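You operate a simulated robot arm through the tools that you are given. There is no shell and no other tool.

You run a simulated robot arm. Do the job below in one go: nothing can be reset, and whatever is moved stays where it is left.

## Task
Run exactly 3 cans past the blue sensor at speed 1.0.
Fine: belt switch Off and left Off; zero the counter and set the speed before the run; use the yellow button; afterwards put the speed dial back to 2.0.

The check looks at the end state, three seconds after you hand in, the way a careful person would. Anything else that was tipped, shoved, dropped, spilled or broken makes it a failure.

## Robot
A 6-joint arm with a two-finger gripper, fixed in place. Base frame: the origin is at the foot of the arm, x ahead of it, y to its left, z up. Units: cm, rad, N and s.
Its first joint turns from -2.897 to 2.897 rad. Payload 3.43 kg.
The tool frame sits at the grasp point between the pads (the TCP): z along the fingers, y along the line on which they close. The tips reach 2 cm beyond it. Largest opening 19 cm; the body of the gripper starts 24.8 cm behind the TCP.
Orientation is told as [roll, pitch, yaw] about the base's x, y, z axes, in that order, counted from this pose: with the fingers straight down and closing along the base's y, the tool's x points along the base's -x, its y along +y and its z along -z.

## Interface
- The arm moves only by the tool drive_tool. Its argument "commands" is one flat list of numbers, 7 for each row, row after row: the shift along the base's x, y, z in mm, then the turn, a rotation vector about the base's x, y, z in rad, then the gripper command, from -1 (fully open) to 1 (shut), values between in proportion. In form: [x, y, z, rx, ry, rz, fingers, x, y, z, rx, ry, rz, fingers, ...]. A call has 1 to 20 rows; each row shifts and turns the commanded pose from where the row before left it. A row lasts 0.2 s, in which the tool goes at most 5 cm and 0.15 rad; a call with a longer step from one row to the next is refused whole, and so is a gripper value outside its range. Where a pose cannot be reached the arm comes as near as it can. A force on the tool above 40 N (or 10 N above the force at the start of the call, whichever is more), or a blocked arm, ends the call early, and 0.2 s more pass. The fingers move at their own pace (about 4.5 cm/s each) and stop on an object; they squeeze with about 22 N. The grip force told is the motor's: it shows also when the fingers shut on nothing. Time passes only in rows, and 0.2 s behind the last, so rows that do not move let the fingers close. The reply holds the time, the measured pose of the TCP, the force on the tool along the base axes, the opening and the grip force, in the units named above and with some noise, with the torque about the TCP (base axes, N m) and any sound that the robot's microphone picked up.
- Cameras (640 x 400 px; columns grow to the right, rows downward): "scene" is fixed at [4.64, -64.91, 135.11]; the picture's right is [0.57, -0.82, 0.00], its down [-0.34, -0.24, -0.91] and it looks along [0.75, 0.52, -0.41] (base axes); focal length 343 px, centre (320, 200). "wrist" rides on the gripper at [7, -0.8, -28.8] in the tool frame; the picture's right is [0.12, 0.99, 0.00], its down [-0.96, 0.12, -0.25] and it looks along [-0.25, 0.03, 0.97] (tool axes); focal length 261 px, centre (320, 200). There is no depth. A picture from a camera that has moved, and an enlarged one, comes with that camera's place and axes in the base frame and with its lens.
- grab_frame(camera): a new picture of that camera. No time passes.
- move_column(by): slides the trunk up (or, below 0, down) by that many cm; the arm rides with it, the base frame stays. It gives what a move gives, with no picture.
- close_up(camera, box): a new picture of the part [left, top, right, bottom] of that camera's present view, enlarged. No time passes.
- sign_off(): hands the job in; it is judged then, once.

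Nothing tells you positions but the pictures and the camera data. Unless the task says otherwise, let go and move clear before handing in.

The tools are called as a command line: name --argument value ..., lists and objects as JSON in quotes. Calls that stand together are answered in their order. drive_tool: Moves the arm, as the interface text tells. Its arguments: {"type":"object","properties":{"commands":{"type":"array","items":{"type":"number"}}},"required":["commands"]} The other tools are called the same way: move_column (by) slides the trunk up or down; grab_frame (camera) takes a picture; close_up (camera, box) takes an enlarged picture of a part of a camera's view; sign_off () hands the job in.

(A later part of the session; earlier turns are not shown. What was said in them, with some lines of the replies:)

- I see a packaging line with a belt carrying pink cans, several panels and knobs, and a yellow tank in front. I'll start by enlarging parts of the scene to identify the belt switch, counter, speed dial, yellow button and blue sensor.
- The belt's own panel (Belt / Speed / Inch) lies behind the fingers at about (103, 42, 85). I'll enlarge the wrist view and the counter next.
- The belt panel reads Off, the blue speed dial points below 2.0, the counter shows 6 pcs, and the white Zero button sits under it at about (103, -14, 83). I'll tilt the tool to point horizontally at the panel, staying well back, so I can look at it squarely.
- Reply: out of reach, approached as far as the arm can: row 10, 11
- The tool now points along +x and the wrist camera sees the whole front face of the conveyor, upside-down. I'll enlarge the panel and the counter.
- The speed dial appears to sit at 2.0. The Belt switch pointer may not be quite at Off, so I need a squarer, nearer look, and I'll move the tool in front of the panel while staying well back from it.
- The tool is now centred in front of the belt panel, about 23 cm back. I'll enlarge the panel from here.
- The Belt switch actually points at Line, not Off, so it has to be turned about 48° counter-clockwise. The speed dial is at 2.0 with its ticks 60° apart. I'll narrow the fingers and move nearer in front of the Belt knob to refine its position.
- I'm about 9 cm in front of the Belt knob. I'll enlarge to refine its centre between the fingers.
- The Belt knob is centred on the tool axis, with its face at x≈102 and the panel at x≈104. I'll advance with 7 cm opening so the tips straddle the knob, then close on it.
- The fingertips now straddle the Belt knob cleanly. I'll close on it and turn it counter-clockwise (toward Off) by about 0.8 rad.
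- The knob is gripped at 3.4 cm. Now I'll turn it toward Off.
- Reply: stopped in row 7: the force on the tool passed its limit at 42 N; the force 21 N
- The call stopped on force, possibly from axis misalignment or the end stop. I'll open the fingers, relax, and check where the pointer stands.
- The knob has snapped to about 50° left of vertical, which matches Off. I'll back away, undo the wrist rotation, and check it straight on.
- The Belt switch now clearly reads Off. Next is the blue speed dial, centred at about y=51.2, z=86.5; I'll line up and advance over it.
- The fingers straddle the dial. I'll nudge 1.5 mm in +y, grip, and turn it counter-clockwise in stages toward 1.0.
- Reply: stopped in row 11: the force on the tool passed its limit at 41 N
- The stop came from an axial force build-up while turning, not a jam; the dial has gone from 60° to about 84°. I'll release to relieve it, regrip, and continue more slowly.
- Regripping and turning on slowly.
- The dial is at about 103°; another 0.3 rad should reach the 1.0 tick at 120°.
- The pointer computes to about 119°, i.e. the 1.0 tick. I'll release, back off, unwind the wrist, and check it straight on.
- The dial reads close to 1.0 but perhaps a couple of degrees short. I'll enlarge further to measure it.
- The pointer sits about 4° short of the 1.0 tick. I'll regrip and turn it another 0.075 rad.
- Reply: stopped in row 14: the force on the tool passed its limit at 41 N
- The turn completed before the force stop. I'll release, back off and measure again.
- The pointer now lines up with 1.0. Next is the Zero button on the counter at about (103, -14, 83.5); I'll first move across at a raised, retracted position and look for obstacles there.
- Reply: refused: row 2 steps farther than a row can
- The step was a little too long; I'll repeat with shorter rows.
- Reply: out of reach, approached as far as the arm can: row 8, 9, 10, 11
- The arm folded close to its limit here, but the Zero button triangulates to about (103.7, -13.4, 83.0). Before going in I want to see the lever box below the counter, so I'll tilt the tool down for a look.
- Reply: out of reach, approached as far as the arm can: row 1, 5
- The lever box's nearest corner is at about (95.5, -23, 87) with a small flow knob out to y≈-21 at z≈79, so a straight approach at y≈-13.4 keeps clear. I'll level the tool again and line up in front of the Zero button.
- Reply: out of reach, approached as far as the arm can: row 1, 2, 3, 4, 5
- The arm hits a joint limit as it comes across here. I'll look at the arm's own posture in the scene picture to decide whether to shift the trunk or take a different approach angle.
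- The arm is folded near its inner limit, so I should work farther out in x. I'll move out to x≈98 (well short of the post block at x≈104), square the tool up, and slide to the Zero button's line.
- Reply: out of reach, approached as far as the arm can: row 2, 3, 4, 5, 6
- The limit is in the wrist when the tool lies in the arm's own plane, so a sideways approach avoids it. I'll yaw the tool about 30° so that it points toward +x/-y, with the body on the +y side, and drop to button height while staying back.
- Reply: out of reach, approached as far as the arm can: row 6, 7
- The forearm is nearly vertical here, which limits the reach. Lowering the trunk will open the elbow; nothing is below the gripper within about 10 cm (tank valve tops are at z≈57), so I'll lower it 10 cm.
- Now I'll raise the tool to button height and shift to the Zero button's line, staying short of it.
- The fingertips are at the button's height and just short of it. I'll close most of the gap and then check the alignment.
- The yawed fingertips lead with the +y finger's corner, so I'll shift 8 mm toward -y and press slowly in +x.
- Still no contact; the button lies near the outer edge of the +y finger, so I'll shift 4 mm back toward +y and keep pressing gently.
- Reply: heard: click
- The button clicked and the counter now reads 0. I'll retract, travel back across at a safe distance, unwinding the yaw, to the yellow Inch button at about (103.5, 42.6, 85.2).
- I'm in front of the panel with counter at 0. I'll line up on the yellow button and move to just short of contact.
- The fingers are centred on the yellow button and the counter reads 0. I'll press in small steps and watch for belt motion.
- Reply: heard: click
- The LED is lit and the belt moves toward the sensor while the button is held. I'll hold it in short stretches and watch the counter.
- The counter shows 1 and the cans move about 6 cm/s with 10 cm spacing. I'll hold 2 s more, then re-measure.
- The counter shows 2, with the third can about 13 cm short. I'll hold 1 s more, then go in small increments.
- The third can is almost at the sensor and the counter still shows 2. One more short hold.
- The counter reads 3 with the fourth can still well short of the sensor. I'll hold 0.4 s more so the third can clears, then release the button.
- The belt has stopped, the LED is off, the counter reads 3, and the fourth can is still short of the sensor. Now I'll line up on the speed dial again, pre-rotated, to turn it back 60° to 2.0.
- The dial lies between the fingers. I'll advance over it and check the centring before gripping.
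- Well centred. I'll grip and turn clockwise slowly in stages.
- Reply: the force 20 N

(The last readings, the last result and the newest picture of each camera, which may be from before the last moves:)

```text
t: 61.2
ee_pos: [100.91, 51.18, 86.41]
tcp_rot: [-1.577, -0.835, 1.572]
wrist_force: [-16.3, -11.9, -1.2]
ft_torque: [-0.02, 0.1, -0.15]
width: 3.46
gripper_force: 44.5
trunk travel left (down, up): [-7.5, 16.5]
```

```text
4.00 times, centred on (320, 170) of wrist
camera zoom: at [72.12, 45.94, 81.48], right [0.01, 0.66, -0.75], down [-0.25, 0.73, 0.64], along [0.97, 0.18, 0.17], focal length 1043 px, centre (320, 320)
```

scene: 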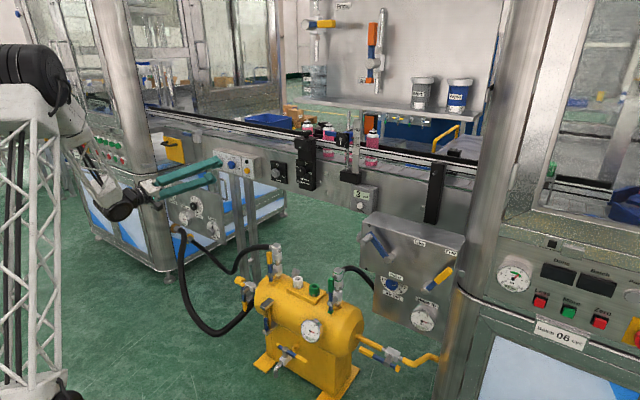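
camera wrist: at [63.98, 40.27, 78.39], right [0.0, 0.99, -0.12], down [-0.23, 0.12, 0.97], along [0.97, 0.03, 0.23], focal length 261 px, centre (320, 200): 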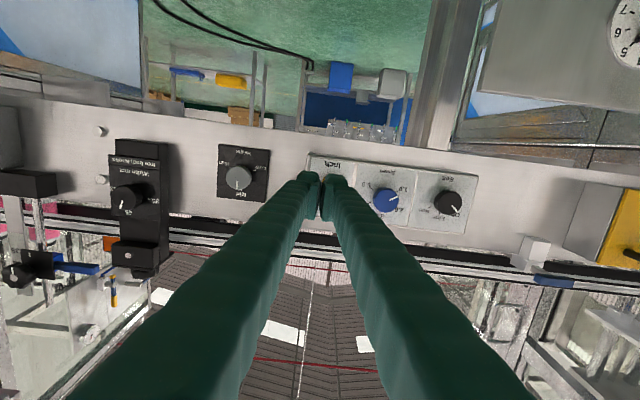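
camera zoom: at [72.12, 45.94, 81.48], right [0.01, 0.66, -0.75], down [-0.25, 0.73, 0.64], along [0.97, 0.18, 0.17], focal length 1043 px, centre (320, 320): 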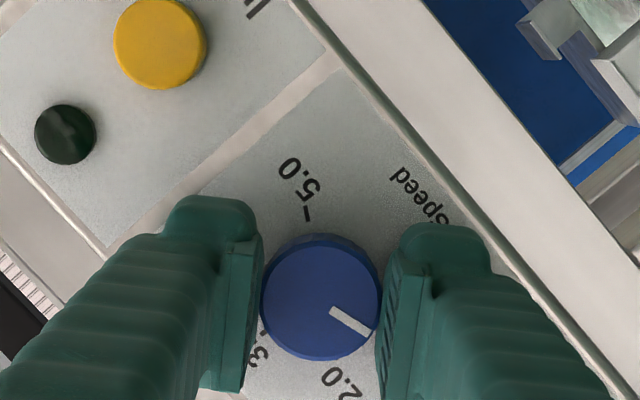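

Turning well; I'll ease off the built-up side force by a millimetre and continue.

drive_tool --commands '[-1.2, -0.8, 0, 0, 0, 0, 1, 0, 0, 0, 0.05, 0, 0, 1, 0, 0, 0, 0.05, 0, 0, 1, 0, 0, 0, 0.05, 0, 0, 1, 0, 0, 0, 0.05, 0, 0, 1]'

close_up --camera "wrist" --box '[240, 120, 400, 220]'

```text
t: 62.5
ee_pos: [100.97, 51.1, 86.46]
tcp_rot: [-1.576, -1.037, 1.572]
wrist_force: [-17.4, -8.8, -5.6]
ft_torque: [-0.03, 0.11, -0.1]
width: 3.49
gripper_force: 45.0
trunk travel left (down, up): [-7.5, 16.5]
```

```text
4.00 times, centred on (320, 170) of wrist
camera zoom: at [72.13, 46.94, 80.57], right [0.0, 0.79, -0.61], down [-0.25, 0.59, 0.77], along [0.97, 0.15, 0.2], focal length 1043 px, centre (320, 320)
```

zoom: 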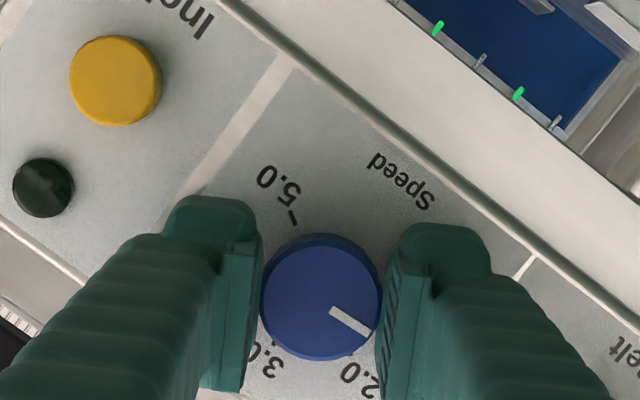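

About 26° done, 34° to go. Continuing in the same way.

drive_tool --commands '[-1.5, -0.8, -0.5, 0, 0, 0, 1, 0, 0, 0, 0.05, 0, 0, 1, 0, 0, 0, 0.05, 0, 0, 1, 0, 0, 0, 0.05, 0, 0, 1, 0, 0, 0, 0.05, 0, 0, 1, 0, 0, 0, 0.05, 0, 0, 1]'

close_up --camera "wrist" --box '[240, 120, 400, 220]'

```text
t: 63.7
ee_pos: [100.89, 51.22, 86.38]
tcp_rot: [-1.583, -1.223, 1.579]
wrist_force: [19.2, 4.5, 0.9]
ft_torque: [0.01, 0.11, 0.02]
width: 3.47
gripper_force: 45.5
trunk travel left (down, up): [-7.5, 16.5]
stopped in row 6: the force on the tool passed its limit at 41 N (the readings are from after the stop); the commanded pose is now the measured one
```

```text
4.00 times, centred on (320, 170) of wrist
camera zoom: at [72.13, 48.05, 79.81], right [0.01, 0.89, -0.45], down [-0.25, 0.44, 0.87], along [0.97, 0.11, 0.23], focal length 1043 px, centre (320, 320)
```

zoom: 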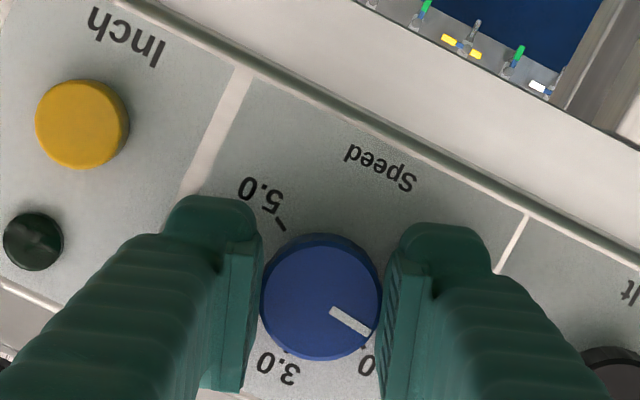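

A force stop again; I'll release, settle, regrip and finish the last ~0.4 rad.

drive_tool --commands '[0, 0, 0, 0, 0, 0, 0.4, 0, 0, 0, 0, 0, 0, 0.4, 0, 0, 0, 0, 0, 0, 0.4]'

close_up --camera "wrist" --box '[280, 145, 360, 210]'

```text
t: 64.5
ee_pos: [100.74, 51.25, 86.44]
tcp_rot: [-1.582, -1.225, 1.579]
wrist_force: [-0.2, -1.0, 0.1]
ft_torque: [-0.03, 0.01, 0.01]
width: 5.72
gripper_force: 0.0
trunk travel left (down, up): [-7.5, 16.5]
```

```text
6.15 times, centred on (320, 178) of wrist
camera zoom: at [72.03, 48.07, 79.86], right [0.01, 0.89, -0.45], down [-0.25, 0.43, 0.87], along [0.97, 0.11, 0.23], focal length 1604 px, centre (320, 338)
```

zoom: 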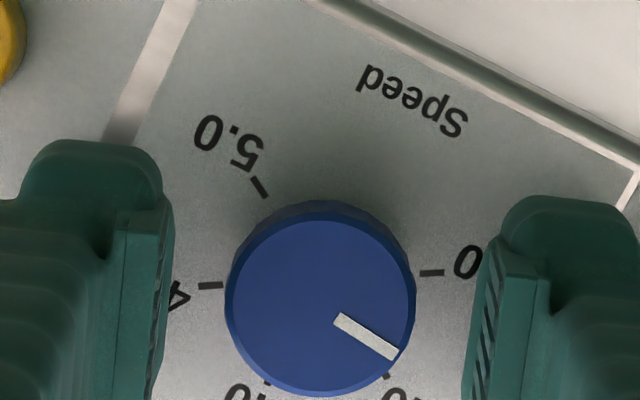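

The pointer is 35° past the 1.0 tick, leaving about 25°. Regripping and continuing.

drive_tool --commands '[0, 0, 0, 0, 0, 0, 1, 0, 0, 0, 0, 0, 0, 1, 0, 0, 0, 0, 0, 0, 1, 0, 0, 0, 0.045, 0, 0, 1, 0, 0, 0, 0.045, 0, 0, 1, 0, 0, 0, 0.045, 0, 0, 1, 0, 0, 0, 0.045, 0, 0, 1, 0, 0, 0, 0.045, 0, 0, 1]'

close_up --camera "wrist" --box '[280, 145, 360, 210]'

```text
t: 66.3
ee_pos: [100.87, 51.15, 86.38]
tcp_rot: [-1.594, -1.452, 1.587]
wrist_force: [0.0, -1.4, -1.7]
ft_torque: [-0.01, -0.02, -0.01]
width: 3.48
gripper_force: 45.2
trunk travel left (down, up): [-7.5, 16.5]
```

```text
6.15 times, centred on (320, 178) of wrist
camera zoom: at [72.03, 49.56, 79.36], right [0.01, 0.97, -0.24], down [-0.25, 0.23, 0.94], along [0.97, 0.05, 0.24], focal length 1604 px, centre (320, 338)
```

zoom: 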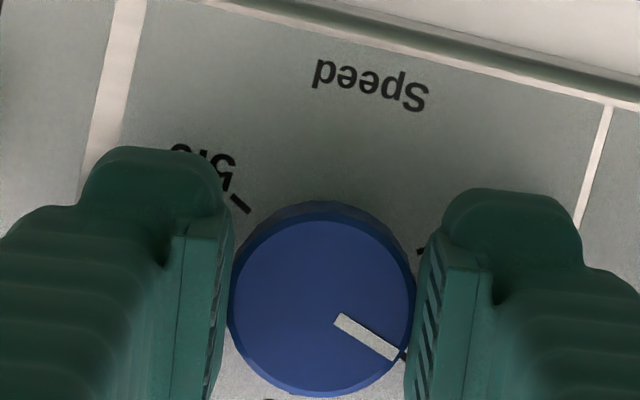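

Forces are low now. Turning the last 0.2 rad.

drive_tool --commands '[0, 0, 0, 0.04, 0, 0, 1, 0, 0, 0, 0.04, 0, 0, 1, 0, 0, 0, 0.04, 0, 0, 1, 0, 0, 0, 0.04, 0, 0, 1, 0, 0, 0, 0.04, 0, 0, 1]'

close_up --camera "wrist" --box '[280, 145, 360, 210]'

```text
t: 67.5
ee_pos: [100.76, 51.12, 86.54]
tcp_rot: [1.605, -1.489, -1.612]
wrist_force: [-7.0, -10.6, 4.2]
ft_torque: [0.0, -0.13, -0.12]
width: 3.45
gripper_force: 45.1
trunk travel left (down, up): [-7.5, 16.5]
```

```text
6.15 times, centred on (320, 178) of wrist
camera zoom: at [72.04, 50.98, 79.16], right [0.01, 1.0, -0.04], down [-0.25, 0.04, 0.97], along [0.97, 0.0, 0.25], focal length 1604 px, centre (320, 338)
```

zoom: 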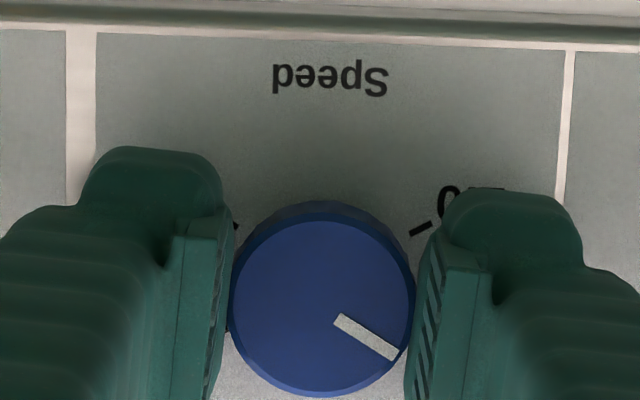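

The pointer computes to 60°, the 2.0 tick. I'll release, back off and verify.

drive_tool --commands '[0, 0, 0, 0, 0, 0, 0.26, 0, 0, 0, 0, 0, 0, 0.26, 0, 0, 0, 0, 0, 0, 0.26, -20, 0, 0, 0, 0, 0, 0.26, -30, 0, 0, 0, 0, 0, 0.26, -30, 0, 0, 0, 0, 0, 0.26, 0, 0, 0, 0, 0, 0, 0.26]'

close_up --camera "wrist" --box '[297, 160, 349, 204]'

close_up --camera "wrist" --box '[240, 120, 420, 230]'

close_up --camera "scene" --box '[200, 100, 440, 220]'

```text
t: 69.1
ee_pos: [92.62, 51.09, 86.52]
tcp_rot: [1.598, -1.491, -1.604]
wrist_force: [0.2, 0.0, 0.9]
ft_torque: [0.0, -0.02, -0.04]
width: 7.04
gripper_force: 0.0
trunk travel left (down, up): [-7.5, 16.5]
```

```text
9.09 times, centred on (323, 182) of wrist
camera zoom: at [63.86, 50.96, 79.26], right [0.01, 1.0, -0.04], down [-0.25, 0.04, 0.97], along [0.97, 0.0, 0.25], focal length 2370 px, centre (293, 364)
```

zoom: 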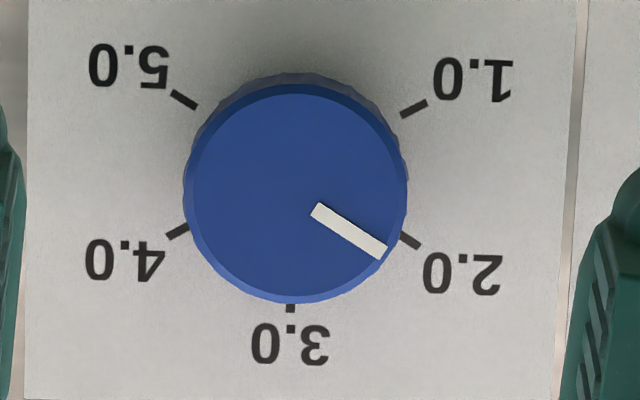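

```text
3.56 times, centred on (330, 175) of wrist
camera zoom: at [63.86, 50.96, 79.26], right [0.01, 1.0, -0.04], down [-0.25, 0.04, 0.97], along [0.97, 0.0, 0.25], focal length 927 px, centre (284, 289)
```

zoom: 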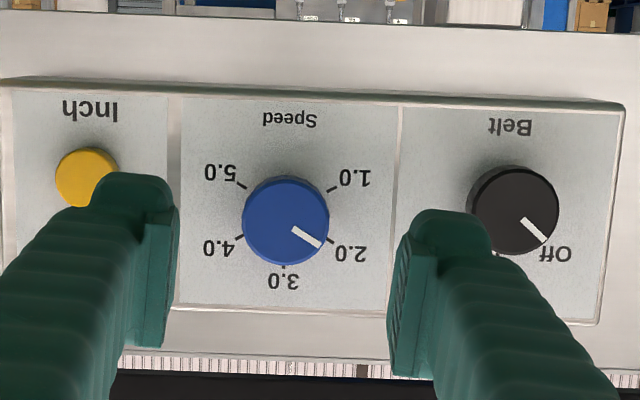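

```text
2.67 times, centred on (320, 160) of scene
camera zoom: at [4.64, -64.91, 135.11], right [0.57, -0.82, 0.0], down [-0.34, -0.24, -0.91], along [0.75, 0.52, -0.41], focal length 914 px, centre (320, 307)
```

zoom: 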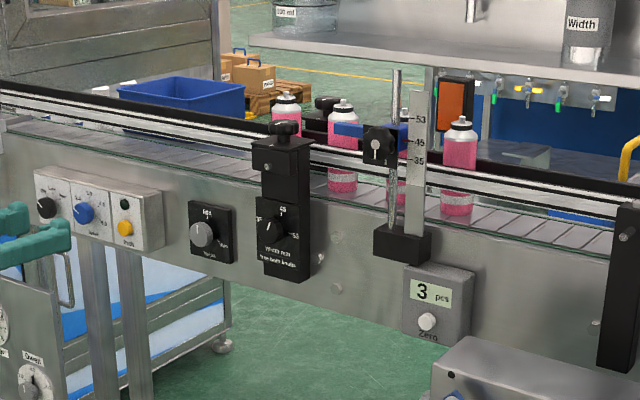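

The dial reads exactly 2.0, the Belt switch is at Off, the counter shows 3, and the fourth can is still short of the sensor. I'll draw the arm clear and take a last look.

drive_tool --commands '[-25, 0, 0, 0, 0, 0, 0.26, -25, 0, 0, 0, 0, 0, 0.26, -20, 0, 0, 0, 0, 0, 0.26, 0, 0, 0, 0, 0, 0, 0.26]'

grab_frame --camera "scene"

close_up --camera "scene" --box '[300, 100, 460, 220]'

close_up --camera "wrist" --box '[200, 120, 440, 240]'

```text
t: 70.1
ee_pos: [85.72, 51.13, 86.39]
tcp_rot: [1.599, -1.491, -1.606]
wrist_force: [-0.3, 0.1, 0.9]
ft_torque: [0.02, -0.01, 0.01]
width: 7.03
gripper_force: 0.1
trunk travel left (down, up): [-7.5, 16.5]
```

```text
taken
```

scene: 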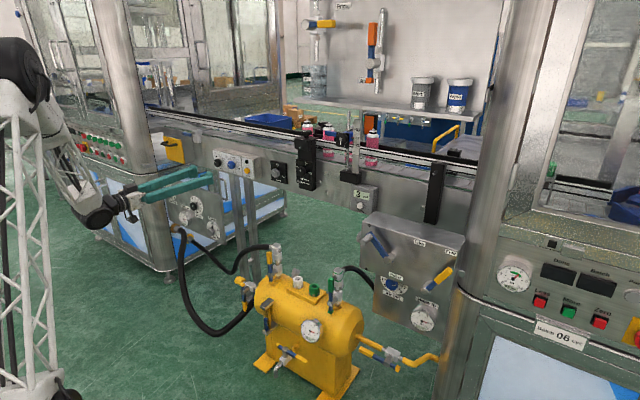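

```text
3.33 times, centred on (380, 160) of scene
camera zoom: at [4.64, -64.91, 135.11], right [0.57, -0.82, 0.0], down [-0.34, -0.24, -0.91], along [0.75, 0.52, -0.41], focal length 1143 px, centre (120, 333)
```

zoom: 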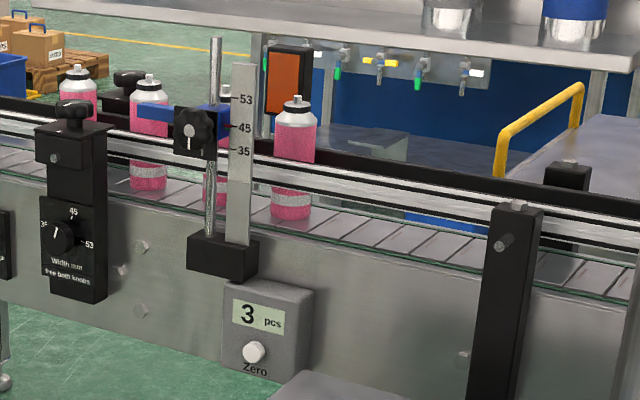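

```text
2.67 times, centred on (320, 180) of wrist
camera zoom: at [56.95, 51.05, 79.16], right [0.01, 1.0, -0.04], down [-0.25, 0.04, 0.97], along [0.97, 0.0, 0.25], focal length 695 px, centre (320, 253)
```

zoom: 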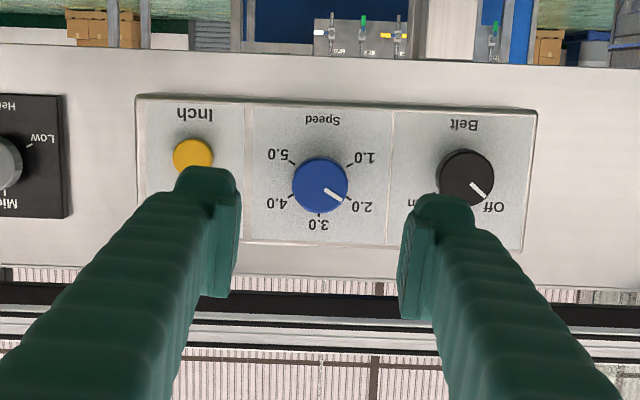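

Everything is as asked: three cans have passed and the counter reads 3. The fourth can stands short of the sensor, the Belt switch is Off, the speed dial is back at 2.0, the Inch button is released, and the arm is clear. I'll hand in.

sign_off

```text
The job is handed in.
```

I ran exactly 3 cans past the blue sensor at speed 1.0, and the job is handed in.

- **Belt switch:** it was actually at Line when I started, so I turned it to Off. It was still Off at hand-in.
- **Before the run:** I pressed Zero to take the counter from 6 to 0 and set the speed dial to 1.0.
- **Run:** I held the yellow Inch button until the counter read 3, then released it. In the last picture the belt was stopped and the fourth can stood about 2 cm or more short of the sensor.
- **Afterwards:** I put the speed dial back to 2.0, on the tick.

The force limit stopped the arm a few times while I was turning the knobs. I let go and gripped again each time, and nothing else looked moved or damaged in the last pictures. I lowered the trunk 10 cm to reach the Zero button and left it there. The gripper is about 15 cm back from the panel.
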